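You operate a simulated robot arm through the tools that you are given. There is no shell and no other tool. Be economical: measure what you need, move in short steps, check, and stop when the job is done.

Carry out the task below with a simulated robot arm. There is one attempt and no reset: what you move stays moved.

JOB
Load the green spool and wind about half its ribbon on to the grey spool.
Fine: empty blue spool to the orange tray; guide lever over, brake off to wind, brake back on; green and grey stay in their dishes.
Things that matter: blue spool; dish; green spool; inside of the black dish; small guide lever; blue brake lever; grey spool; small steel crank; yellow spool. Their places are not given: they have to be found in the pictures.

It is judged by the outcome, as a careful person would: the job done as asked, and still so three seconds after it is handed in. It fails if anything else is knocked over, pushed out of place, dropped, spilled or broken.

ROBOT AND FRAMES
A 6-joint arm with a two-finger parallel gripper, fixed in place. Base frame: the origin is at the foot of the arm, x ahead of it, y to its left, z up; the work surface is at about z = 0. Readings come in m, rad, newtons and seconds.
With the tool pointing down near the work surface it reaches from about 0.14 to 0.58 m from the base axis. Its first joint turns from -1.152 to 1.152 rad. Payload 2.1 kg.
Tool frame: the origin (TCP) lies between the finger pads and is the grasp point; the fingertips stand 0.03 m ahead of it; z points along the fingers, y is the line along which they close. The gripper opens to 0.094 m. The fingers are 0.028 m wide and 0.01 m thick; the gripper's body (0.05 by 0.096 m) begins 0.055 m behind the TCP.
Orientation is that of the tool frame in the base frame, as [roll, pitch, yaw] about the fixed x, y, z axes, in that order (R = Rz(yaw) Ry(pitch) Rx(roll)). With the fingers straight down and closing along the base's y, the tool's x points along the base's -x, its y along +y and its z along -z.

CONTROLS
- The arm moves only by the tool nudge_tool. Its argument "deltas" is a list of rows, each a list of 7 numbers: the shift along the tool's x, y, z in m, then the turn, a rotation vector about the tool's x, y, z in rad, then the opening, from 0 (shut) to 1 (fully open). In form: [[tx, ty, tz, rx, ry, rz, gripper], ...]. A call has 1 to 8 rows; each row shifts and turns the commanded pose from where the row before left it, along the tool's axes as they then stand. A row lasts 0.2 s, in which the tool goes at most 0.05 m and 0.15 rad; a call with a longer step from one row to the next is refused whole, and so is a gripper value outside its range. Where a pose cannot be reached the arm comes as near as it can. A force on the tool above 90 N (or 10 N above the force at the start of the call, whichever is more), or a blocked arm, ends the call early, and 0.2 s more pass. The fingers move at their own pace (about 0.072 m/s each) and stop on an object; they squeeze with about 40 N. The grip force told is the motor's: it shows also when the fingers shut on nothing. Time passes only in rows, and 0.2 s behind the last, so rows that do not move let the fingers close. The reply holds the time, the measured pose of the TCP, the force on the tool along the base axes, the opening and the grip force, in the units named above and with some noise.
- Cameras (640 x 400 px; columns grow to the right, rows downward): "scene" is fixed at [0.0576, -0.3726, 0.4914]; the picture's right is [0.77, -0.64, 0.00], its down [-0.32, -0.39, -0.86] and it looks along [0.55, 0.67, -0.50] (base axes); focal length 221 px, centre (320, 200). "wrist" rides on the gripper at [0.076, 0.014, -0.102] in the tool frame; the picture's right is [-0.18, 0.98, 0.00], its down [-0.75, -0.14, -0.64] and it looks along [-0.63, -0.12, 0.77] (tool axes); focal length 243 px, centre (320, 200).
- camera(camera): a new picture of that camera. No time passes.
- locate(camera, pixels): for up to 12 pixels [column, row] of the newest picture of that camera ("zoom" is the newest enlarged one), the place [x, y, z] in the base frame of the surface seen there, good to about 0.002 m. No time passes.
- inspect(camera, box): a new picture of the part [left, top, right, bottom] of that camera's present view, enlarged. No time passes.
- close_job(): hands the job in; it is judged then, once.

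Go step by step. Measure first, check grasps and placings, and put right what went wrong. The budget is 80 turns and 34 pictures, counting those below and the enlarged ones. Unless the task says otherwise, let go and move clear before handing in.

The tools are called as a command line: name --pt "numbers of a row" for each row, then --argument value for the rest, lists and objects as JSON in quotes. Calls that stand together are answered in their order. nudge_tool: Moves the arm, as the interface text tells. Its arguments: {"type":"object","properties":{"deltas":{"type":"array","items":{"type":"array","items":{"type":"number"}}}},"required":["deltas"]} The other tools are called the same way: camera (camera) takes a picture; locate (camera, pixels) gives the place of the surface under pixels of a picture; inspect (camera, box) takes an enlarged picture of a part of a camera's view; close_job () hands the job in.

At the start:

```text
clock: 0.0
ee_pos: [0.354, -0.0034, 0.3658]
tool_rot: [-3.14, 0.001, 3.139]
contact_force: [-0.6, -0.4, 1.1]
gripper_width: 0.0939
gripper_force: 0.1
```

scene: 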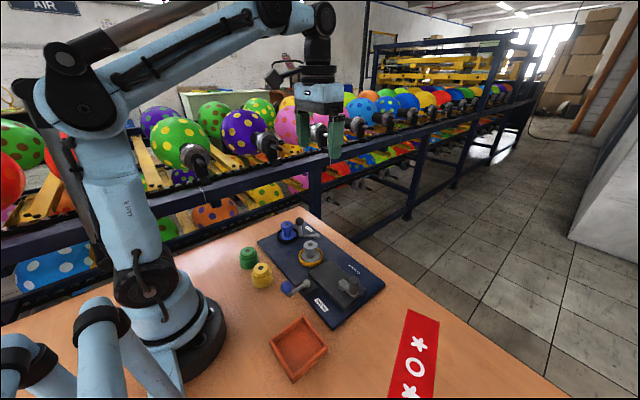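
wrist: 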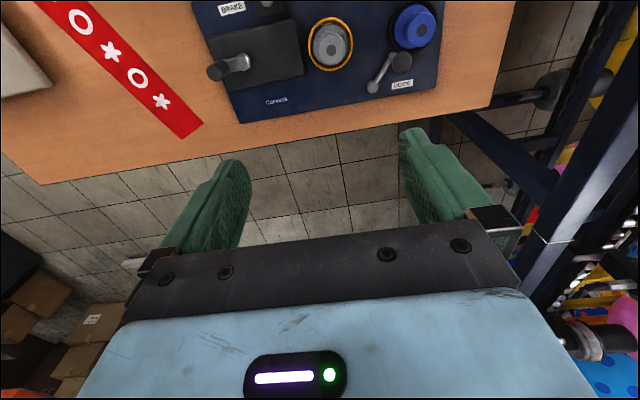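

The scene shows the winding board around (320,265), green and yellow spools at (248,257) and (261,275), and the orange tray at (298,347). I'll enlarge both views to see the details.

inspect --camera "scene" --box '[220, 200, 400, 312]'

inspect --camera "wrist" --box '[180, 0, 460, 140]'

```text
3.56 times, centred on (310, 256) of scene
```

zoom: 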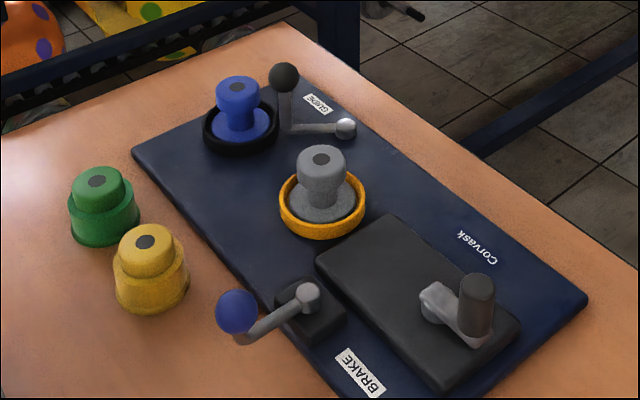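

```text
2.29 times, centred on (320, 70) of wrist
```

zoom: 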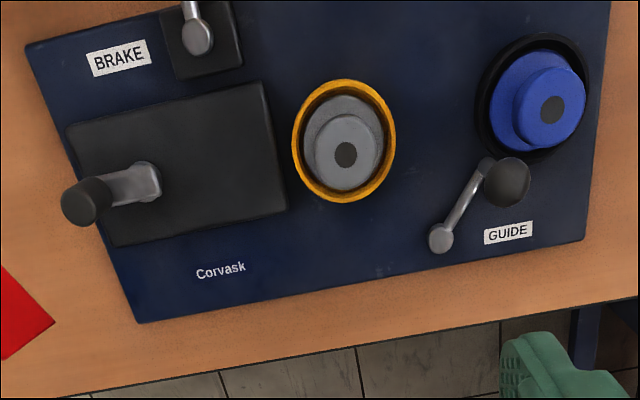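

Both close views are clear: blue spool in the black dish, grey spool in the orange-rimmed dish, and the guide, brake and crank levers. Next I'll locate the key points.

locate --camera "zoom" --pixels '[[552, 108], [510, 80], [345, 153], [325, 110], [510, 180], [441, 238], [146, 180], [80, 195], [197, 38], [484, 90], [345, 84], [400, 220]]'

locate --camera "scene" --pixels '[[247.3, 251], [248, 266], [260.8, 268], [262, 286], [286.7, 287.4], [354, 279], [298, 349], [270, 347], [302, 318], [327, 350], [293, 382], [286.7, 224.5]]'

```text
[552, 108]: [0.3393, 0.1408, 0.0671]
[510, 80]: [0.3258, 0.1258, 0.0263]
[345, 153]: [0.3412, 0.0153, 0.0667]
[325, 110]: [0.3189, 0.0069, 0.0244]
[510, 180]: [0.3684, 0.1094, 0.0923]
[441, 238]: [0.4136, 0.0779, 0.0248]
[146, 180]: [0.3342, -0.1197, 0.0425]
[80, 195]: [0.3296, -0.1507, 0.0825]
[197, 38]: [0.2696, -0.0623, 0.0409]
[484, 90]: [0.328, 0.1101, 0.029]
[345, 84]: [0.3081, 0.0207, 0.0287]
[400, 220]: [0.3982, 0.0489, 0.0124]
```

```text
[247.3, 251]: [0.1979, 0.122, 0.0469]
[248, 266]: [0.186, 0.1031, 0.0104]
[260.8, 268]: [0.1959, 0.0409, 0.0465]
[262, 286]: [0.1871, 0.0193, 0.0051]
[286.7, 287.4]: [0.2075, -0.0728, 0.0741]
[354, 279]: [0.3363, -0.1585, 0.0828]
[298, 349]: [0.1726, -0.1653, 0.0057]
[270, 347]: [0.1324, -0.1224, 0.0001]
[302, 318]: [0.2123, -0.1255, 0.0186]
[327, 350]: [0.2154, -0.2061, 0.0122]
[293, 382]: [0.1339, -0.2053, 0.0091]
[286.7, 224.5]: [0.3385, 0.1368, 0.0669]
```

Blue spool's axis is about (0.339,0.139) with its top at z≈0.067; grey's is about (0.341,0.015). I'll move above the left end of the board and look at the lever and dish closely.

nudge_tool --pt "0.0036 0.028 0.034 0 0 0 1" --pt "0.0036 0.028 0.034 0 0 0 1" --pt "0.0036 0.028 0.034 0 0 0 1" --pt "0.0036 0.028 0.034 0 0 0 1" --pt "0.0036 0.028 0.034 0 0 0 1" --pt "0 0 0 0 0 0 1"

camera --camera "wrist"

```text
clock: 1.4
ee_pos: [0.3371, 0.1361, 0.1967]
tool_rot: [-3.14, 0.002, 3.14]
contact_force: [0.0, -0.5, 0.3]
gripper_width: 0.094
gripper_force: 0.2
```

```text
29 pictures are left
```

wrist: 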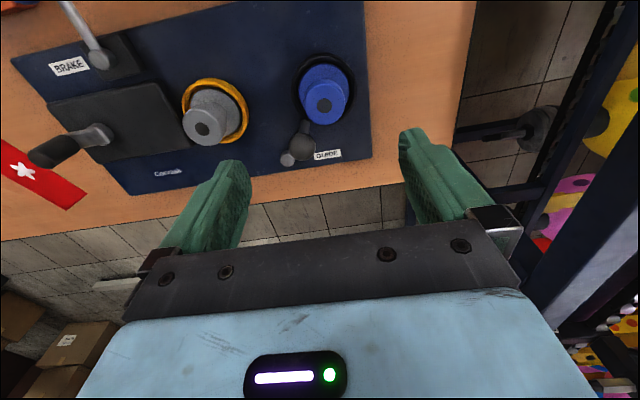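

The wrist view now shows blue at (325,100) and the guide knob near (302,140). I'll enlarge it and locate the edges.

inspect --camera "wrist" --box '[250, 40, 410, 190]'

```text
2.67 times, centred on (330, 115) of wrist
```

zoom: 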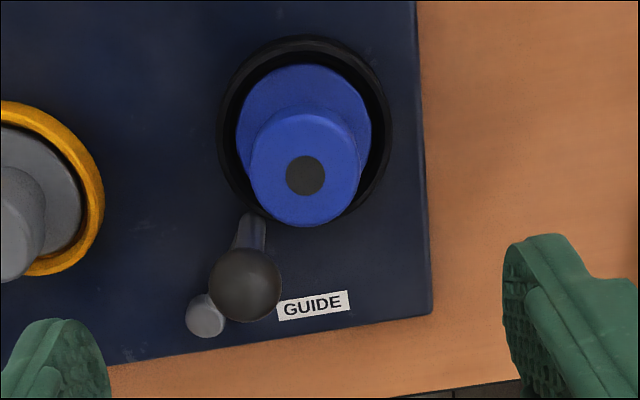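

locate --camera "zoom" --pixels '[[305, 175], [252, 175], [358, 175], [305, 222], [305, 125], [248, 280], [205, 318], [250, 230], [242, 110], [303, 68], [220, 130], [390, 120]]'

```text
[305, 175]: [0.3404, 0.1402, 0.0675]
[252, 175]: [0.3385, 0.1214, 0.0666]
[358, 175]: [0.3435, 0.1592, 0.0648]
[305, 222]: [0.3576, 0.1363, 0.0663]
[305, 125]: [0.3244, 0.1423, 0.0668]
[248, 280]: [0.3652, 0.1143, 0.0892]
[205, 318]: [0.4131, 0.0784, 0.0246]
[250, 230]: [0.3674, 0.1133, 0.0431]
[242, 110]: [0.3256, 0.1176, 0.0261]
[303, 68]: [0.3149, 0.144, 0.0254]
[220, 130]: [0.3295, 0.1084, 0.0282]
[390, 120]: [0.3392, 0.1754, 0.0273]
```

Blue's hub is 0.038 m across at (0.341,0.140), and the knob stands 0.037 m off at 45° towards (+x,−y). I'll turn 45° so the fingers close on the diagonal away from the knob, then descend.

nudge_tool --pt "-0.0039 0.0039 0 0 0 0.1309 0.8" --pt "0 0 0 0 0 0.1309 0.8" --pt "0 0 0 0 0 0.1309 0.8" --pt "0 0 0 0 0 0.1309 0.8" --pt "0 0 0 0 0 0.1309 0.8" --pt "0 0 0 0 0 0.1309 0.8" --pt "0 0 0.04 0 0 0 0.8" --pt "0 0 0 0 0 0 0.8"

```text
clock: 3.2
ee_pos: [0.3419, 0.1392, 0.1555]
tool_rot: [3.141, 0.005, 2.355]
contact_force: [0.1, -0.2, 0.3]
gripper_width: 0.0753
gripper_force: 0.2
```

The pose is good at (0.342,0.139), turned 45°. Now I'll descend 0.09 m and close.

nudge_tool --pt "0 0 0.03 0 0 0 0.8" --pt "0 0 0.03 0 0 0 0.8" --pt "0 0 0.028 0 0 0 0.8" --pt "0 0 0 0 0 0 0.8" --pt "0 0 0 0 0 0 0.3" --pt "0 0 0 0 0 0 0.3" --pt "0 0 0 0 0 0 0.3"

```text
clock: 4.8
ee_pos: [0.3417, 0.1399, 0.0683]
tool_rot: [3.139, 0.004, 2.354]
contact_force: [0.7, 0.2, -0.1]
gripper_width: 0.0387
gripper_force: 39.7
```

The fingers stopped at 0.0387 m with 39.7 N, so blue is gripped. I'll lift it.

nudge_tool --pt "0 0 -0.02 0 0 0 0.3" --pt "0 0 -0.04 0 0 0 0.3" --pt "0 0 -0.04 0 0 0 0.3" --pt "0 0 -0.03 0 0 0 0.3" --pt "0 0 0 0 0 0 0.3"

camera --camera "scene"

```text
clock: 6.0
ee_pos: [0.3408, 0.1384, 0.1991]
tool_rot: [3.14, 0.005, 2.357]
contact_force: [0.5, -0.9, -1.2]
gripper_width: 0.0383
gripper_force: 40.5
```

```text
27 pictures are left
```

scene: 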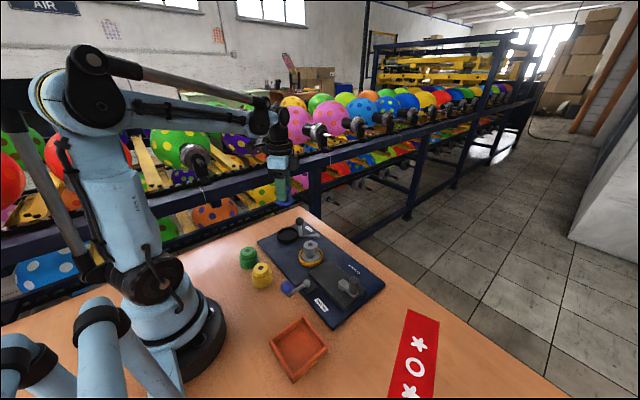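

Blue is out and hangs from the gripper. The tray's corners average to a centre of (0.173,−0.165), floor z≈0.006, so I'll carry the spool there at height.

nudge_tool --pt "-0.012 -0.0416 0 0 0 0 0.3" --pt "-0.012 -0.0416 0 0 0 0 0.3" --pt "-0.012 -0.0416 0 0 0 0 0.3" --pt "-0.012 -0.0416 0 0 0 0 0.3" --pt "-0.012 -0.0416 0 0 0 0 0.3" --pt "-0.012 -0.0416 0 0 0 0 0.3" --pt "-0.012 -0.0416 0 0 0 0 0.3" --pt "-0.012 -0.0416 0 0 0 0 0.3"

locate --camera "scene" --pixels '[[288, 235.5], [279, 238], [298, 234], [288, 228], [288, 243], [285, 234]]'

```text
clock: 7.8
ee_pos: [0.1698, -0.1629, 0.1989]
tool_rot: [3.14, 0.003, 2.355]
contact_force: [0.5, 0.7, -0.2]
gripper_width: 0.0383
gripper_force: 39.9
```

```text
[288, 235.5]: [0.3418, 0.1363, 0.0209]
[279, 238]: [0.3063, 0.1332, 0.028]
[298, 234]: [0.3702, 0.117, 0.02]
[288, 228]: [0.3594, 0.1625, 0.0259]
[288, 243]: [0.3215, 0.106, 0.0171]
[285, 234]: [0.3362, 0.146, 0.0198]
```

The dish floor is at z≈0.020 and the arm is over the tray. I'll lower to just above the tray floor and check before release.

nudge_tool --pt "-0.0035 0.0007 0.04 0 0 0 0.3" --pt "0 0 0.04 0 0 0 0.3" --pt "0 0 0.04 0 0 0 0.3" --pt "0 0 0.021 0 0 0 0.3" --pt "0 0 0 0 0 0 0.3"

inspect --camera "scene" --box '[220, 290, 380, 390]'

```text
clock: 9.0
ee_pos: [0.1762, -0.1647, 0.0574]
tool_rot: [3.139, 0.005, 2.354]
contact_force: [-0.1, -0.1, -0.6]
gripper_width: 0.0384
gripper_force: 39.6
```

```text
4.00 times, centred on (300, 340) of scene
```

zoom: 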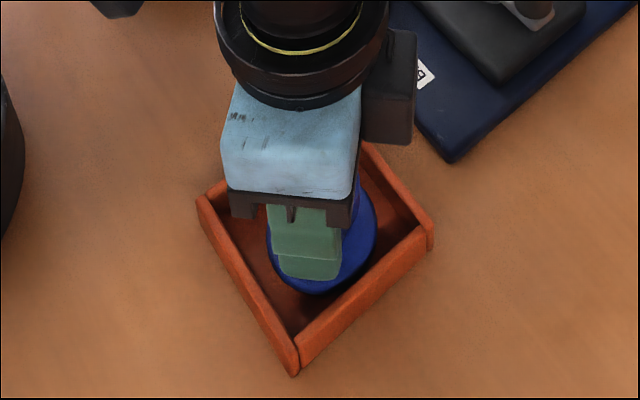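

The spool sits well inside the tray walls. I'll lower 3 mm more, open and rise.

nudge_tool --pt "0.001 -0.001 0.003 0 0 0 0.3" --pt "0 0 0 0 0 0 0.3" --pt "0 0 0 0 0 0 0.58" --pt "0 0 0 0 0 0 0.58" --pt "0 0 -0.03 0 0 0 0.58" --pt "0 0 -0.04 0 0 0 0.58" --pt "0 0 -0.04 0 0 0 0.58" --pt "0 0 -0.04 0 0 0 0.58"

```text
clock: 10.8
ee_pos: [0.1762, -0.1661, 0.2052]
tool_rot: [3.14, 0.002, 2.354]
contact_force: [0.5, 0.5, 0.5]
gripper_width: 0.0544
gripper_force: 0.1
```

Blue has been released in the tray. I'll go above the green spool at about (0.198,0.122) and look.

nudge_tool --pt "0.0269 0.0313 0 0 0 0 0.8" --pt "0.0269 0.0313 0 0 0 0 0.8" --pt "0.0269 0.0313 0 0 0 0 0.8" --pt "0.0269 0.0313 0 0 0 0 0.8" --pt "0.0269 0.0313 0 0 0 0 0.8" --pt "0.0269 0.0313 0 0 0 0 0.8" --pt "0.0269 0.0313 0 0 0 0 0.8" --pt "0 0 0 0 0 0 0.8"

camera --camera "wrist"

inspect --camera "scene" --box '[240, 290, 360, 390]'

```text
clock: 12.6
ee_pos: [0.1979, 0.1233, 0.2032]
tool_rot: [3.139, 0.004, 2.355]
contact_force: [-0.3, -0.7, -0.8]
gripper_width: 0.075
gripper_force: 0.1
```

```text
25 pictures are left
```

wrist: 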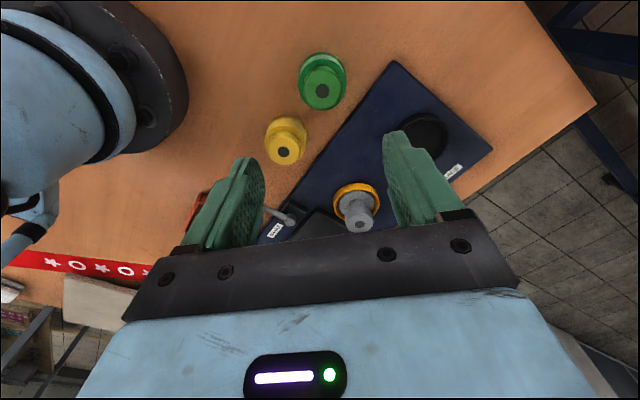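

```text
4.00 times, centred on (300, 340) of scene
```

zoom: 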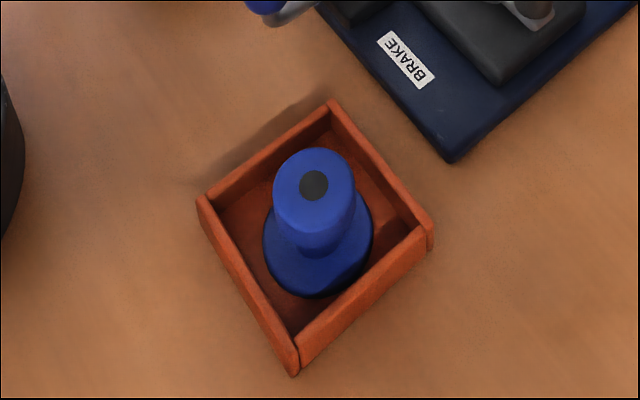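

Blue stands upright in the tray. Next I'll locate the green spool's edges (top at (322,90)) and its yellow neighbour.

locate --camera "wrist" --pixels '[[322, 90], [305, 90], [340, 90], [322, 106], [322, 75], [322, 56], [302, 75], [345, 72], [284, 151], [286, 121], [302, 132], [318, 62]]'

```text
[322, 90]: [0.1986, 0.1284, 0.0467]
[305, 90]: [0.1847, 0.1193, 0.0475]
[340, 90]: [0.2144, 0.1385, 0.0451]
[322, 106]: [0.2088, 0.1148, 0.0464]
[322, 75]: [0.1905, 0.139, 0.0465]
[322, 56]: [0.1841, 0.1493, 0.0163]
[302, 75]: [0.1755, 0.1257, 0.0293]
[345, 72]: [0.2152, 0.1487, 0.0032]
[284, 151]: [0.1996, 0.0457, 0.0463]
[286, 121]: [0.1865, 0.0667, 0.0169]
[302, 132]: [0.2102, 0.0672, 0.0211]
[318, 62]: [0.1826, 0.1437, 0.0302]
```

Green's hub is centred at (0.1995,0.128), radius about 0.018, and shows above the ribbon between z 0.030 and 0.047. I'll go down to TCP z≈0.062 and grip the hub.

nudge_tool --pt "0.0022 0.0045 0.04 0 0 0 0.7" --pt "0 0 0.04 0 0 0 0.7" --pt "0 0 0.04 0 0 0 0.7" --pt "0 0 0.0205 0 0 0 0.7" --pt "0 0 0 0 0 0 0.7" --pt "0 0 0 0 0 0 0.2" --pt "0 0 0 0 0 0 0.2" --pt "0 0 0 0 0 0 0.2"

```text
clock: 14.4
ee_pos: [0.1972, 0.1271, 0.0621]
tool_rot: [3.14, 0.004, 2.353]
contact_force: [-0.2, 0.6, 0.3]
gripper_width: 0.0377
gripper_force: 40.0
```

The fingers hold at 0.0377 m with 40 N, so green's hub is gripped. I'll lift and check.

nudge_tool --pt "0 0 -0.01 0 0 0 0.2" --pt "0 0 -0.03 0 0 0 0.2" --pt "0 0 -0.03 0 0 0 0.2" --pt "0 0 -0.03 0 0 0 0.2" --pt "0 0 0 0 0 0 0.2"

inspect --camera "scene" --box '[200, 180, 360, 280]'

```text
clock: 15.6
ee_pos: [0.1984, 0.1258, 0.1633]
tool_rot: [3.139, 0.004, 2.353]
contact_force: [-0.2, -0.6, -0.7]
gripper_width: 0.0381
gripper_force: 40.3
```

```text
4.00 times, centred on (280, 230) of scene
```

zoom: 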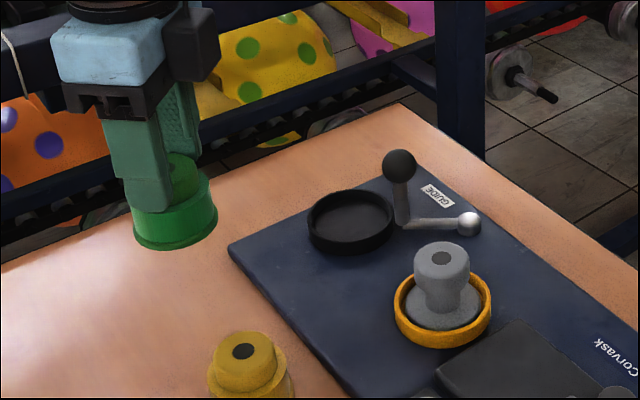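

Green is held level and the dish is clear. The knob is close to the drop path, so I'll measure the knob and dish rim in this zoom before lowering.

locate --camera "zoom" --pixels '[[399, 165], [385, 166], [414, 166], [399, 151], [399, 182], [311, 222], [391, 215], [345, 193], [355, 245], [402, 210], [350, 218], [314, 215]]'

```text
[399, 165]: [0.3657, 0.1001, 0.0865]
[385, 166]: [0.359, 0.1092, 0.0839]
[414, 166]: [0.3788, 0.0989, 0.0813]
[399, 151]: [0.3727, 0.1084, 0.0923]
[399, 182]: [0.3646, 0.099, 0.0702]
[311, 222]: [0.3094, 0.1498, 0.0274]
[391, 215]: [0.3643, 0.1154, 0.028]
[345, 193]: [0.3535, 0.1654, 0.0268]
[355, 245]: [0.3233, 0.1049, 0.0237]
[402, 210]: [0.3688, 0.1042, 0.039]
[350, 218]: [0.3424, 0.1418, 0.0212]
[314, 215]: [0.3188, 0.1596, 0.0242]
```

The knob centre is about (0.370,0.107), leaving about 6 mm clearance, and the dish centre (0.341,0.140) is confirmed. I'll carry green over and lower part-way.

nudge_tool --pt "-0.0227 0.0279 0 0 0 0 0.2" --pt "-0.0227 0.0279 0 0 0 0 0.2" --pt "-0.0227 0.0279 0 0 0 0 0.2" --pt "-0.0227 0.0279 0 0 0 0 0.2" --pt "0 0 0.03 0 0 0 0.2" --pt "0 0 0.02 0 0 0 0.2" --pt "0 0 0 0 0 0 0.2"

inspect --camera "wrist" --box '[240, 40, 400, 140]'

```text
clock: 17.2
ee_pos: [0.3412, 0.1425, 0.1133]
tool_rot: [3.14, 0.004, 2.354]
contact_force: [-0.1, -0.8, -0.7]
gripper_width: 0.038
gripper_force: 40.0
```

```text
4.00 times, centred on (320, 90) of wrist
```

zoom: 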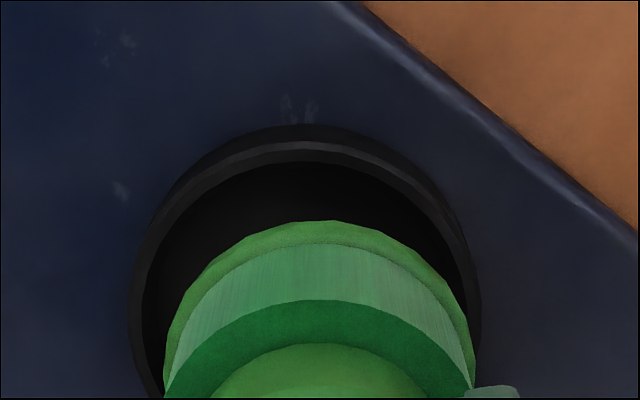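

The spool base is about 3 mm right of the dish centre in the image (320 against 305 zoomed). I'll correct by −2.5 mm along tool y, then lower to TCP z≈0.083.

nudge_tool --pt "-0.001 -0.0025 0 0 0 0 0.2" --pt "0 0 0.015 0 0 0 0.2" --pt "0 0 0.01 0 0 0 0.2" --pt "0 0 0.006 0 0 0 0.2" --pt "0 0 0 0 0 0 0.2"

inspect --camera "wrist" --box '[240, 40, 400, 140]'

```text
clock: 18.4
ee_pos: [0.3402, 0.1392, 0.0822]
tool_rot: [-3.14, 0.002, 2.354]
contact_force: [-0.7, 0.1, 14.7]
gripper_width: 0.0378
gripper_force: 39.9
```

```text
4.00 times, centred on (320, 90) of wrist
```

zoom: 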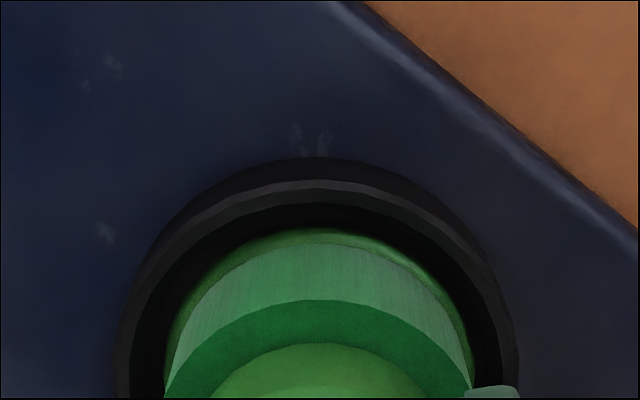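

The 14.7 N of upward force and z=0.082 match the spool resting on the dish floor, centred. I'll release and rise.

nudge_tool --pt "0 0 -0.001 0 0 0 0.2" --pt "0 0 0 0 0 0 0.65" --pt "0 0 0 0 0 0 0.65" --pt "0 0 -0.03 0 0 0 0.65" --pt "0 0 -0.04 0 0 0 0.65" --pt "0 0 -0.04 0 0 0 0.65" --pt "0 0 0 0 0 0 0.65"

inspect --camera "scene" --box '[220, 200, 400, 312]'

```text
clock: 20.0
ee_pos: [0.3406, 0.1401, 0.1941]
tool_rot: [3.141, 0.002, 2.355]
contact_force: [-0.5, 0.6, 0.5]
gripper_width: 0.0611
gripper_force: 0.1
```

```text
3.56 times, centred on (310, 256) of scene
```

zoom: 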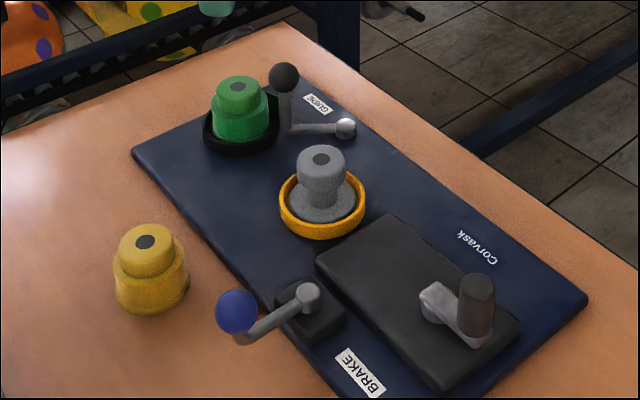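

Green sits in the black dish. The guide lever pivots at (0.414,0.078) with its knob at about (0.370,0.107,0.081), so I'll go over the knob and pause above it with the fingers part-open.

nudge_tool --pt "-0.0221 -0.0013 0 0 0 0 0.6" --pt "-0.0221 -0.0013 0 0 0 0 0.6" --pt "0 0 0.03 0 0 0 0.6" --pt "0 0 0 0 0 0 0.6"

inspect --camera "wrist" --box '[200, 20, 440, 170]'

```text
clock: 21.0
ee_pos: [0.3707, 0.1064, 0.163]
tool_rot: [3.14, 0.003, 2.352]
contact_force: [0.6, 0.3, 0.2]
gripper_width: 0.0564
gripper_force: 0.1
```

```text
2.67 times, centred on (320, 95) of wrist
```

zoom: 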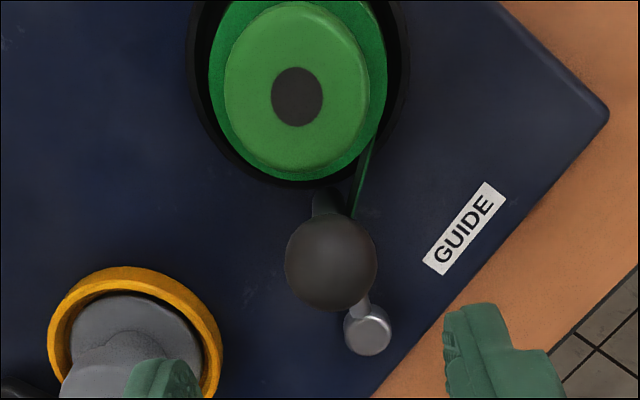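

A ribbon lead now runs from green's right side (370,165) to the guide post, so swinging the knob round towards grey should carry it over. I'll check the knob's place.

locate --camera "zoom" --pixels '[[330, 262], [290, 262], [372, 262], [330, 222], [330, 305], [368, 332], [328, 200]]'

```text
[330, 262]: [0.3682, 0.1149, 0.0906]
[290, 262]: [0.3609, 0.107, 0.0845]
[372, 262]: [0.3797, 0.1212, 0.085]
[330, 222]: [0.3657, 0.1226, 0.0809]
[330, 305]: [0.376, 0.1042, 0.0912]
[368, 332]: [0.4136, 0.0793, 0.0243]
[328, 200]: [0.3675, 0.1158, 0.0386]
```

The knob centre works out at (0.370,0.113,0.081). I'll align, go down and grip it.

nudge_tool --pt "0.0052 0.0042 0 0 0 0 0.6" --pt "0 0 0.04 0 0 0 0.6" --pt "0 0 0.04 0 0 0 0.6" --pt "0 0 0 0 0 0 0.6" --pt "0 0 0 0 0 0 0.2" --pt "0 0 0 0 0 0 0.2" --pt "0 0 0 0 0 0 0.2"

```text
clock: 22.6
ee_pos: [0.3704, 0.1127, 0.0842]
tool_rot: [-3.141, 0.004, 2.353]
contact_force: [-1.0, -1.7, -0.4]
gripper_width: 0.0269
gripper_force: 39.3
```

The knob is gripped (0.027 m). I'll swing it about the pivot towards grey, four small steps first.

nudge_tool --pt "-0.0015 -0.0078 0 0 0 -0.144 0.2" --pt "-0.0015 -0.0078 0 0 0 -0.144 0.2" --pt "-0.0015 -0.0078 0 0 0 -0.144 0.2" --pt "-0.0015 -0.0078 0 0 0 -0.144 0.2" --pt "0 0 0 0 0 0 0.2"

inspect --camera "scene" --box '[220, 200, 400, 312]'

```text
clock: 23.8
ee_pos: [0.3585, 0.0844, 0.0827]
tool_rot: [-3.139, 0.004, 2.934]
contact_force: [1.1, -6.4, 10.2]
gripper_width: 0.0273
gripper_force: 40.0
```

```text
3.56 times, centred on (310, 256) of scene
```

zoom: 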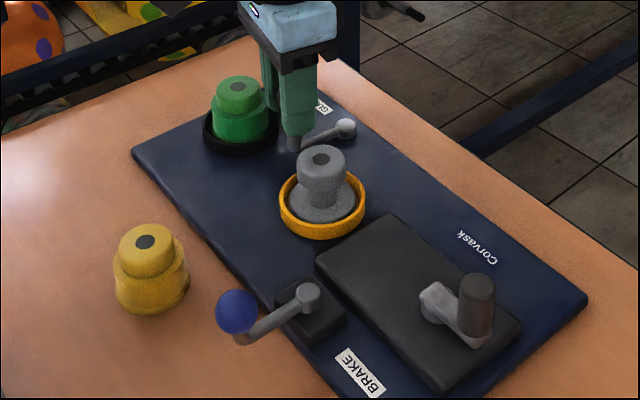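

The lever is swinging freely (forces about 10 N), so I'll continue three more steps.

nudge_tool --pt "-0.0015 -0.0078 0 0 0 -0.144 0.2" --pt "-0.0015 -0.0078 0 0 0 -0.144 0.2" --pt "-0.0015 -0.0078 0 0 0 -0.144 0.2" --pt "0 0 0 0 0 0 0.2"

```text
clock: 24.8
ee_pos: [0.3606, 0.0598, 0.0839]
tool_rot: [-3.141, -0.001, -2.918]
contact_force: [-11.9, -6.2, 5.5]
gripper_width: 0.0272
gripper_force: 39.9
```

It is still following, now at about 199° round the pivot, so I'll take two more steps and look.

nudge_tool --pt "-0.0015 -0.0078 0 0 0 -0.144 0.2" --pt "-0.0015 -0.0078 0 0 0 -0.144 0.2" --pt "0 0 0 0 0 0 0.2"

inspect --camera "wrist" --box '[160, 0, 480, 200]'

```text
clock: 25.6
ee_pos: [0.3677, 0.0451, 0.0838]
tool_rot: [-3.138, -0.002, -2.632]
contact_force: [-16.3, -14.2, 0.0]
gripper_width: 0.0271
gripper_force: 40.0
```

```text
2.00 times, centred on (320, 100) of wrist
```

zoom: 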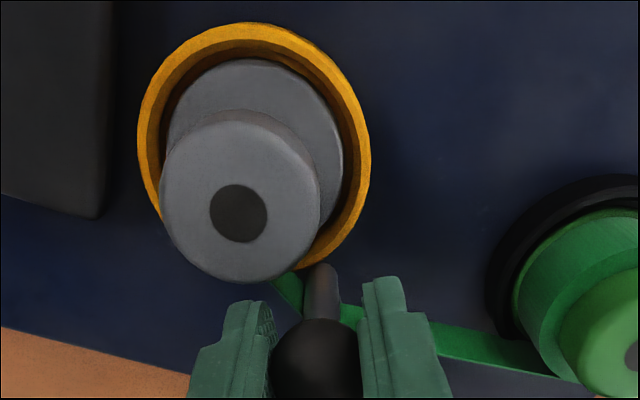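

The ribbon now runs from green round the guide post to grey. I see no end stop yet (the force is mainly radial), so I'll try one more step to feel for it.

nudge_tool --pt "-0.0032 -0.0065 0 0 0 -0.12 0.2" --pt "0 0 0 0 0 0 0.2"

```text
clock: 26.2
ee_pos: [0.3718, 0.0436, 0.0846]
tool_rot: [3.138, -0.006, -2.51]
contact_force: [-34.0, -1.6, 3.2]
gripper_width: 0.0274
gripper_force: 40.0
```

There is now about 20 N of tangential resistance at 219°, which fits the end stop. I'll release and rise straight up.

nudge_tool --pt "0 0 0 0 0 0 0.6" --pt "0 0 0 0 0 0 0.6" --pt "0 0 -0.04 0 0 0 0.6" --pt "0 0 -0.04 0 0 0 0.6" --pt "0 0 -0.04 0 0 0 0.6" --pt "0 0 0 0 0 0 0.6"

inspect --camera "scene" --box '[220, 200, 400, 312]'

```text
clock: 27.6
ee_pos: [0.3746, 0.0434, 0.2048]
tool_rot: [-3.141, 0.001, -2.512]
contact_force: [-0.8, -0.3, 0.8]
gripper_width: 0.0563
gripper_force: 0.1
```

```text
3.56 times, centred on (310, 256) of scene
```

zoom: 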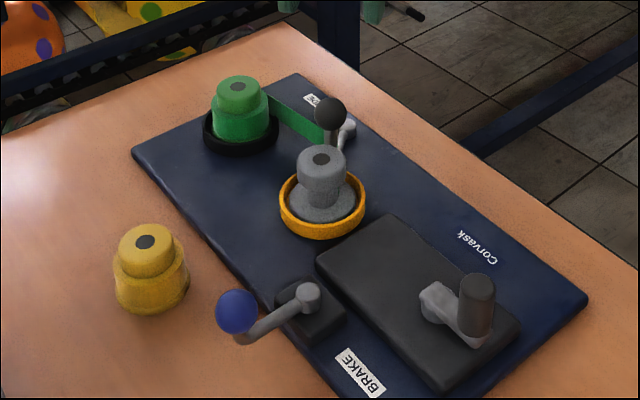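

Guide is over and the ribbon is held at the post. Next is the brake: I'll turn the tool back to closing along y and go above the brake knob.

nudge_tool --pt "0 0 0 0 0 0.15 0.6" --pt "0 0 0 0 0 0.15 0.6" --pt "0 0 0 0 0 0.15 0.6" --pt "0 0 0 0 0 0.15 0.6" --pt "0.0415 -0.0268 0 0 0 0 0.6" --pt "0.0415 -0.0268 0 0 0 0 0.6" --pt "0.0415 -0.0268 0 0 0 0 0.6" --pt "0.0415 -0.0268 0 0 0 0 0.6"

inspect --camera "wrist" --box '[160, 0, 480, 200]'

```text
clock: 29.4
ee_pos: [0.2117, -0.0695, 0.2048]
tool_rot: [-3.14, 0.005, -3.112]
contact_force: [0.7, 0.2, -0.1]
gripper_width: 0.0563
gripper_force: 0.1
```

```text
2.00 times, centred on (320, 100) of wrist
```

zoom: 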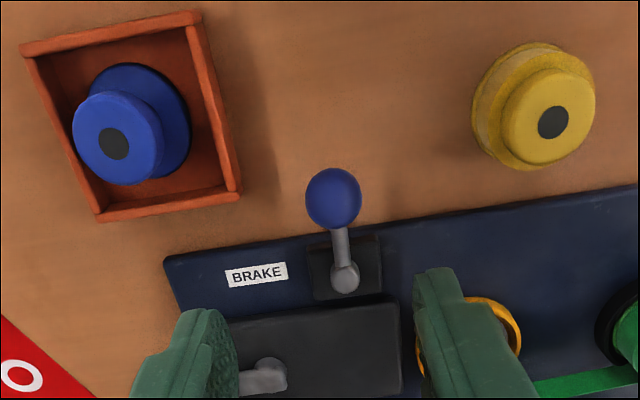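

locate --camera "zoom" --pixels '[[333, 198], [308, 198], [359, 198], [333, 172], [333, 226], [345, 278], [342, 245], [325, 290], [370, 250], [318, 255]]'

```text
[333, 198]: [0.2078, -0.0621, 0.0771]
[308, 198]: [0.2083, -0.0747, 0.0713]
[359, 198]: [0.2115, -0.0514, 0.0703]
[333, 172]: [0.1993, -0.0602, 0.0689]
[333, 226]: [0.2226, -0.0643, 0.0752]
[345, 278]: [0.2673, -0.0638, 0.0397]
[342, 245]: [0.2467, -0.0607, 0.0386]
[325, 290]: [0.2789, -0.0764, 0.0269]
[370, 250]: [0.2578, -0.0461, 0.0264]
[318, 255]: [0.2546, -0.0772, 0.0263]
```

The brake knob centre is about (0.211,−0.063,0.066) and its pivot about (0.268,−0.062), so the lever points to −x. I'll grip the knob.

nudge_tool --pt "0 0.0065 0 0 0 0 0.6" --pt "0 0 0.045 0 0 0 0.6" --pt "0 0 0.045 0 0 0 0.6" --pt "0 0 0.045 0 0 0 0.6" --pt "0 0 0 0 0 0 0.6" --pt "0 0 0 0 0 0 0.2" --pt "0 0 0 0 0 0 0.2" --pt "0 0 0 0 0 0 0.2"

```text
clock: 31.2
ee_pos: [0.211, -0.0625, 0.0692]
tool_rot: [-3.14, 0.004, -3.112]
contact_force: [3.4, -0.1, 0.0]
gripper_width: 0.027
gripper_force: 40.2
```

The knob is gripped. I'll try a small swing towards +y and read the resistance.

nudge_tool --pt "-0.0004 0.0068 0 0 0 0.12 0.2" --pt "0 0 0 0 0 0 0.2"

```text
clock: 31.8
ee_pos: [0.2124, -0.0554, 0.0696]
tool_rot: [3.141, 0.004, 3.051]
contact_force: [3.7, 2.3, -0.2]
gripper_width: 0.027
gripper_force: 40.5
```

It moves with little resistance, so I'll continue this way.

nudge_tool --pt "-0.0004 0.0068 0 0 0 0.12 0.2" --pt "-0.0004 0.0068 0 0 0 0.12 0.2" --pt "-0.0004 0.0068 0 0 0 0.12 0.2" --pt "0 0 0 0 0 0 0.2"

inspect --camera "scene" --box '[220, 200, 400, 312]'

```text
clock: 32.8
ee_pos: [0.2179, -0.0354, 0.0697]
tool_rot: [3.141, 0.002, 2.689]
contact_force: [-2.9, 2.8, 31.4]
gripper_width: 0.0269
gripper_force: 39.9
```

```text
3.56 times, centred on (310, 256) of scene
```

zoom: 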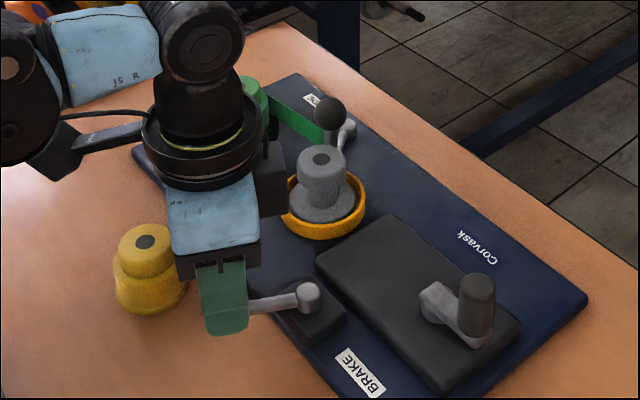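

The lever has swung about 28° with no stop yet, but the tips press down (31 N upward). I'll raise 3 mm and go on.

nudge_tool --pt "0 0 -0.003 0 0 0 0.2" --pt "-0.0004 0.0068 0 0 0 0.12 0.2" --pt "-0.0004 0.0068 0 0 0 0.12 0.2" --pt "0 0 0 0 0 0 0.2"

```text
clock: 33.8
ee_pos: [0.2245, -0.0257, 0.0698]
tool_rot: [3.141, 0.003, 2.449]
contact_force: [6.2, -4.4, 1.3]
gripper_width: 0.027
gripper_force: 40.0
```

It has swung 40° and is still free, so three more steps.

nudge_tool --pt "-0.0004 0.0068 0 0 0 0.12 0.2" --pt "-0.0004 0.0068 0 0 0 0.12 0.2" --pt "-0.0004 0.0068 0 0 0 0.12 0.2" --pt "0 0 0 0 0 0 0.2"

```text
clock: 34.8
ee_pos: [0.2397, -0.0117, 0.0712]
tool_rot: [3.138, 0.0, 2.091]
contact_force: [-12.0, 4.5, 0.4]
gripper_width: 0.027
gripper_force: 39.9
```

There is slight resistance (about 8 N) at 61°. One more step should show whether this is the stop.

nudge_tool --pt "-0.0004 0.0068 0 0 0 0.12 0.2" --pt "0 0 0 0 0 0 0.2"

inspect --camera "scene" --box '[220, 200, 400, 312]'

```text
clock: 35.4
ee_pos: [0.2462, -0.0086, 0.0715]
tool_rot: [3.138, 0.003, 1.967]
contact_force: [-7.2, -1.4, 0.1]
gripper_width: 0.0266
gripper_force: 39.5
```

```text
3.56 times, centred on (310, 256) of scene
```

zoom: 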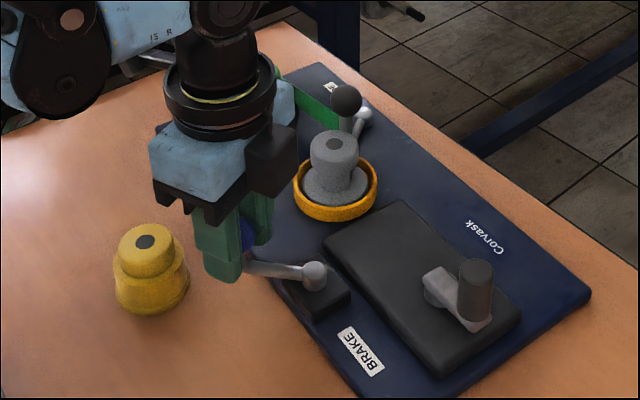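

The board itself has shifted: its top corner moved from (295,75) to (320,64) in the zoom, and grey from (320,160) to (334,145). The lever must have hit its stop earlier and dragged the board, so I'll stop and measure the displacement before undoing it.

locate --camera "zoom" --pixels '[[333, 144], [363, 113], [314, 268], [470, 268], [590, 293], [435, 290], [403, 203], [345, 330], [354, 340], [335, 215], [515, 315], [320, 66]]'

```text
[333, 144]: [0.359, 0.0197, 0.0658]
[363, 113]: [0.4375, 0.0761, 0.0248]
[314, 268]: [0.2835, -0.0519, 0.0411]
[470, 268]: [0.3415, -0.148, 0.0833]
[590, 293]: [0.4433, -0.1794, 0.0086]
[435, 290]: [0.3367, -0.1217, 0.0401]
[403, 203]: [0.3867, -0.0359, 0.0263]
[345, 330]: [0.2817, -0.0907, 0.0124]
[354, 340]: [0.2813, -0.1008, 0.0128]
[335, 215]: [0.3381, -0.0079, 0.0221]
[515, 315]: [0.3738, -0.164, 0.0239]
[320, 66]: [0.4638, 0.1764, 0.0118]
```

The board has turned about −0.09 rad around roughly (0.38,−0.145): grey moved +18 mm in x and the crank hardly at all. The spools are still in their dishes. I'll let go, rise and turn the tool square so I can push the board back by its +x edge.

nudge_tool --pt "0 0 0 0 0 0 0.6" --pt "0 0 0 0 0 0 0.6" --pt "0 0 -0.03 0 0 0 0.6" --pt "0 0 -0.04 0 0 0 0.6" --pt "0 0 -0.04 0 0 -0.147 0.6" --pt "0 0 -0.02 0 0 -0.147 0.4" --pt "0 0 0 0 0 -0.147 0.2" --pt "0 0 0 0 0 -0.147 0.0"

nudge_tool --pt "0 0 0 0 0 -0.147 0.0" --pt "0 0 0 0 0 -0.147 0.0" --pt "0 0 0 0 0 -0.147 0.0" --pt "0 0 0 0 0 -0.147 0.0"

camera --camera "wrist"

```text
clock: 37.2
ee_pos: [0.2463, -0.0086, 0.2022]
tool_rot: [-3.141, 0.003, 2.56]
contact_force: [0.3, -0.9, -0.2]
gripper_width: 0.0
gripper_force: 32.0
```

```text
clock: 38.2
ee_pos: [0.2468, -0.0091, 0.2013]
tool_rot: [-3.14, 0.002, -3.136]
contact_force: [0.5, 0.0, 0.4]
gripper_width: 0.0001
gripper_force: 33.3
```

```text
12 pictures are left
```

wrist: 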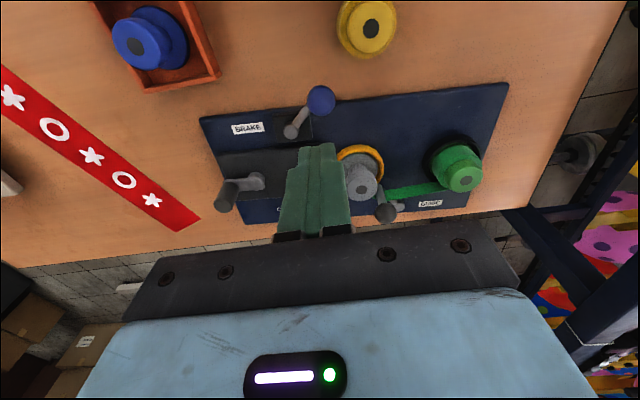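

In this view the board's near corners are at (200,119) and (508,84). I'll locate the features to get its exact pose.

locate --camera "wrist" --pixels '[[203, 121], [505, 86], [465, 179], [364, 187], [398, 207], [291, 132], [257, 181], [321, 100], [228, 186], [468, 204], [464, 207], [245, 220]]'

```text
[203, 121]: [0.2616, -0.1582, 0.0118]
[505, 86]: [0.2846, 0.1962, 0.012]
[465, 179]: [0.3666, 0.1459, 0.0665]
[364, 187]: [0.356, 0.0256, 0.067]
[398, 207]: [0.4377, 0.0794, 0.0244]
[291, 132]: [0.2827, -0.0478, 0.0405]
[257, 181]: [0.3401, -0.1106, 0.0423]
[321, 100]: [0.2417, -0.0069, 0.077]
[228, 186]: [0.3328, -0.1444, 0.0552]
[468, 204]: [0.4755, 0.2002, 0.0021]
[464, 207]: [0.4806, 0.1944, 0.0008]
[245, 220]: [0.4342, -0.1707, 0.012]
```

The features fit a turn of −0.08 rad about (0.435,−0.19), with green's dish displaced by (+26,+6) mm. The dish's outer ring (0.068 m) fits the gripper, so I'll grip the black dish itself clear of the spool and ribbon and pull the board back by it. First I'll go above it.

nudge_tool --pt "-0.03 0.0387 0 0 0 0 1" --pt "-0.03 0.0387 0 0 0 0 1" --pt "-0.03 0.0387 0 0 0 0 1" --pt "-0.03 0.0387 0 0 0 0 1" --pt "0 0 0.04 0 0 0 1" --pt "0 0 0.04 0 0 0 1" --pt "0 0 0 0 0 0 1"

```text
clock: 39.8
ee_pos: [0.3651, 0.1471, 0.1206]
tool_rot: [-3.139, 0.002, -3.137]
contact_force: [-0.3, -0.4, 0.5]
gripper_width: 0.0936
gripper_force: 0.1
```

I'm aligned over the dish, so I'll descend and close on the dish's outer wall.

nudge_tool --pt "0 0 0.03 0 0 0 1" --pt "0 0 0.025 0 0 0 1" --pt "0 0 0.019 0 0 0 1" --pt "0 0 0 0 0 0 1" --pt "0 0 0 0 0 0 0.6" --pt "0 0 0 0 0 0 0.6" --pt "0 0 0 0 0 0 0.6"

```text
clock: 41.4
ee_pos: [0.3647, 0.1473, 0.0467]
tool_rot: [3.139, 0.0, -3.135]
contact_force: [-5.1, 15.7, 0.0]
gripper_width: 0.0723
gripper_force: 39.9
```

The dish is held at 0.072 m. I'll pull it (−25,−7) mm with a +0.08 rad turn, in small steps.

nudge_tool --pt "0.0085 -0.0023 0 0 0 -0.027 0.6" --pt "0.0085 -0.0023 0 0 0 -0.027 0.6" --pt "0.0085 -0.0023 0 0 0 -0.027 0.6" --pt "0 0 0 0 0 0 0.6"

inspect --camera "scene" --box '[220, 200, 400, 312]'

```text
clock: 42.4
ee_pos: [0.3406, 0.1384, 0.0466]
tool_rot: [-3.139, 0.005, -3.056]
contact_force: [15.3, 7.3, 0.2]
gripper_width: 0.0713
gripper_force: 40.2
```

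```text
3.56 times, centred on (310, 256) of scene
```

zoom: 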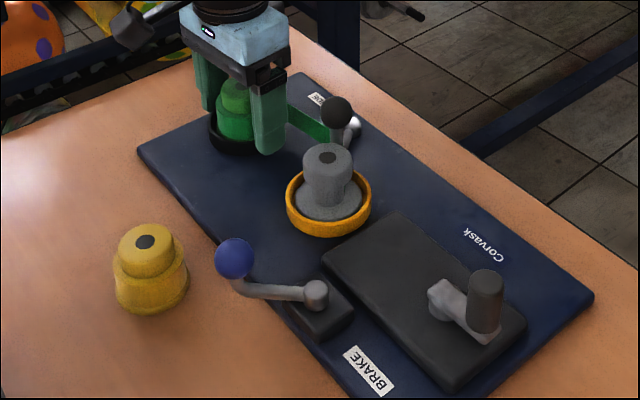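

The board is nearly back, with everything now uniformly about +7 px right in the zoom (roughly 5 mm along the picture's right). I'll locate the features to quantify it.

locate --camera "zoom" --pixels '[[327, 158], [352, 128], [317, 288], [484, 280], [593, 297], [139, 153], [443, 298], [235, 252]]'

```text
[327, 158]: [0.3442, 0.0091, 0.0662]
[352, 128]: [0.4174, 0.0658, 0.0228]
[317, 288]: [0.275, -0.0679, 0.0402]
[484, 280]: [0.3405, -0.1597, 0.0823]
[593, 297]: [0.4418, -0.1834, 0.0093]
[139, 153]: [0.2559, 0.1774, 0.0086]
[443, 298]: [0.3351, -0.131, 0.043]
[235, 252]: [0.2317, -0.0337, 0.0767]
```

Averaged over the features, the board is still off by about (+4.5,−3) mm with almost no rotation left. I'll move it that last bit while still holding the dish.

nudge_tool --pt "0.0025 0.0018 0 0 0 0 0.6" --pt "0.0025 0.0016 0 0 0 0 0.6" --pt "0 0 0 0 0 0 0.6" --pt "0 0 0 0 0 0 1" --pt "0 0 0 0 0 0 1" --pt "0 0 -0.03 0 0 0 1" --pt "0 0 -0.05 0 0 0 1" --pt "0 0 -0.05 0 0 0 1"

nudge_tool --pt "0.008 -0.04 -0.02 0 0 0 0.8" --pt "0.008 -0.045 0 0 0 0 0.8" --pt "0.008 -0.045 0 0 0 0 0.8" --pt "0.008 -0.045 0 0 0 0 0.6"

camera --camera "wrist"

```text
clock: 44.2
ee_pos: [0.3352, 0.1427, 0.1786]
tool_rot: [-3.14, 0.0, -3.056]
contact_force: [-0.4, -0.3, 0.3]
gripper_width: 0.0939
gripper_force: 0.0
```

```text
clock: 45.2
ee_pos: [0.3167, -0.0353, 0.1983]
tool_rot: [-3.139, 0.002, -3.055]
contact_force: [0.0, -0.5, 0.3]
gripper_width: 0.0564
gripper_force: 0.1
```

```text
10 pictures are left
```

wrist: 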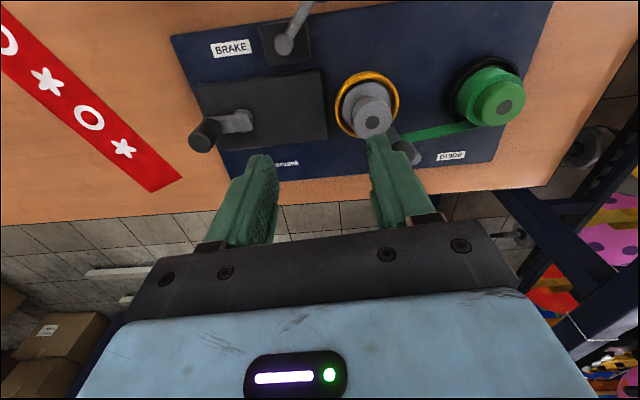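

locate --camera "wrist" --pixels '[[505, 107], [373, 122], [284, 44], [242, 122], [202, 139], [208, 133], [173, 37], [416, 157], [225, 180], [300, 130], [503, 150], [222, 122]]'

```text
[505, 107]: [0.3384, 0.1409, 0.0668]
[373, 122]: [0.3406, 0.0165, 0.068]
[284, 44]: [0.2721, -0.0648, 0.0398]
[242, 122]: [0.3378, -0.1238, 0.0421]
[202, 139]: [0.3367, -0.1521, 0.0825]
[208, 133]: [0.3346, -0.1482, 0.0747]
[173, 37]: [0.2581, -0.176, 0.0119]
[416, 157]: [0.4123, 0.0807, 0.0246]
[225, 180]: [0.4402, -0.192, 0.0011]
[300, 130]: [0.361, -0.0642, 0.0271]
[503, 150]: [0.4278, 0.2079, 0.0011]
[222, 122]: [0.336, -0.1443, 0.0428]
```

The board is back within 2–3 mm everywhere (green dish (0.338,0.141), grey (0.341,0.017), crank pivot (0.338,−0.124)). Now the crank: I'll enlarge the handle around (215,130).

inspect --camera "wrist" --box '[180, 60, 420, 210]'

```text
2.67 times, centred on (300, 135) of wrist
```

zoom: 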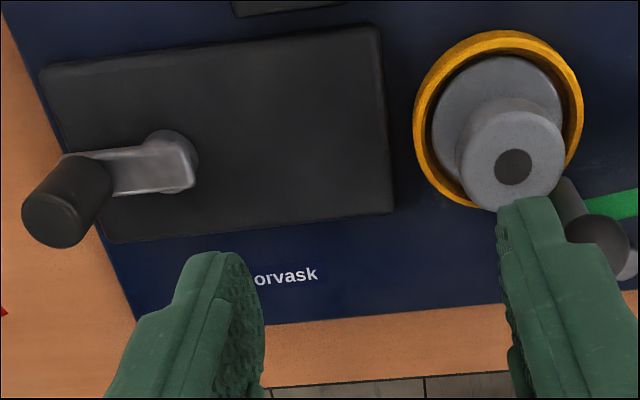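

locate --camera "zoom" --pixels '[[54, 220], [28, 215], [82, 220], [50, 197], [58, 243], [95, 165], [185, 140], [185, 165], [170, 150], [170, 132], [197, 155], [512, 167]]'

```text
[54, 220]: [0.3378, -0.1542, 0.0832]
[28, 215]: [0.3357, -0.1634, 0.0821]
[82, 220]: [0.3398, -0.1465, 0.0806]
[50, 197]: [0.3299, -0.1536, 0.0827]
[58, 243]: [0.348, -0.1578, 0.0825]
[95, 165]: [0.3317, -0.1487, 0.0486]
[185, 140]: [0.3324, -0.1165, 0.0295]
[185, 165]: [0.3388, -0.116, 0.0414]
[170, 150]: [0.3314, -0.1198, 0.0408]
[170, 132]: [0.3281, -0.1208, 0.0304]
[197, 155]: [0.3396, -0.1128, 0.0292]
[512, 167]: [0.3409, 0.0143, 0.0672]
```

The handle axis is (0.338,−0.155), about 18 mm thick, and the crank pivot (0.338,−0.1225), so the radius is 0.0325. The ribbon reaches grey's +x side, so clockwise seen from above should wind it on. I'll go over the handle.

nudge_tool --pt "0 0 0 0 0 0.086 0.6" --pt "-0.0071 -0.0399 0 0 0 0 0.6" --pt "-0.0071 -0.0399 0 0 0 0 0.6" --pt "-0.0071 -0.0399 0 0 0 0 0.6" --pt "0 0 0.04 0 0 0 0.6" --pt "0 0 0.03 0 0 0 0.6" --pt "0 0 0 0 0 0 0.6"

```text
clock: 46.8
ee_pos: [0.3396, -0.1547, 0.1277]
tool_rot: [-3.139, 0.001, 3.14]
contact_force: [0.0, -0.3, 0.0]
gripper_width: 0.0562
gripper_force: 0.0
```

I'm centred over the handle, so I'll descend 0.044 m and close on it.

nudge_tool --pt "0.001 0 0.03 0 0 0 0.6" --pt "0 0 0.014 0 0 0 0.6" --pt "0 0 0 0 0 0 0.6" --pt "0 0 0 0 0 0 0.1" --pt "0 0 0 0 0 0 0.1" --pt "0 0 0 0 0 0 0.1"

```text
clock: 48.2
ee_pos: [0.3368, -0.1567, 0.085]
tool_rot: [-3.136, 0.004, 3.139]
contact_force: [0.9, -24.0, 0.9]
gripper_width: 0.0225
gripper_force: 39.7
```

The handle is held (0.0225 m). The −24 N in y shows I'm about 2 mm off, so I'll shift by that and test a 30° clockwise arc.

nudge_tool --pt "0 -0.0018 0 0 0 0 0.1" --pt "0.0084 0.0011 0 0 0 0 0.1" --pt "0.0078 0.0033 0 0 0 0 0.1" --pt "0 0 0 0 0 0 0.1"

```text
clock: 49.2
ee_pos: [0.322, -0.1528, 0.0855]
tool_rot: [-3.139, 0.005, -3.141]
contact_force: [17.7, -11.5, 13.2]
gripper_width: 0.0225
gripper_force: 40.1
```

The handle followed, but with 17.7 N resistance. I'll check whether the board moved or the crank turned.

inspect --camera "scene" --box '[220, 200, 400, 312]'

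```text
3.56 times, centred on (310, 256) of scene
```

zoom: 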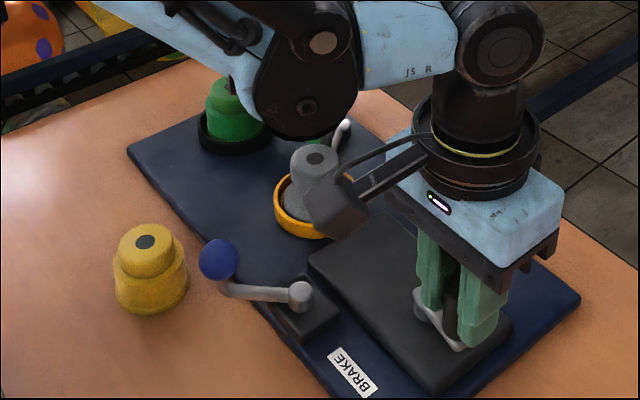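

The board crept about 6 mm because the 40 N clamp resists the handle turning in it. I'll try a lighter squeeze by commanding an opening just under the handle's width, and read the grip force.

nudge_tool --pt "0 0 0 0 0 0 0.236" --pt "0 0 0 0 0 0 0.236" --pt "0 0 0 0 0 0 0.236"

```text
clock: 50.0
ee_pos: [0.3214, -0.152, 0.0845]
tool_rot: [-3.142, 0.0, -3.141]
contact_force: [1.4, -2.6, -0.3]
gripper_width: 0.0232
gripper_force: 0.7
```

The grip is now almost free (0.7 N). I'll use a slightly tighter setting and retry a small arc, watching the forces.

nudge_tool --pt "0 0 0 0 0 0 0.22" --pt "0 0 0 0 0 0 0.22" --pt "-0.008 0.0015 0 0 0 0 0.22" --pt "0 0 0 0 0 0 0.22"

```text
clock: 51.0
ee_pos: [0.3307, -0.153, 0.0846]
tool_rot: [-3.136, 0.001, 3.14]
contact_force: [1.4, -22.6, 0.8]
gripper_width: 0.0227
gripper_force: 40.0
```

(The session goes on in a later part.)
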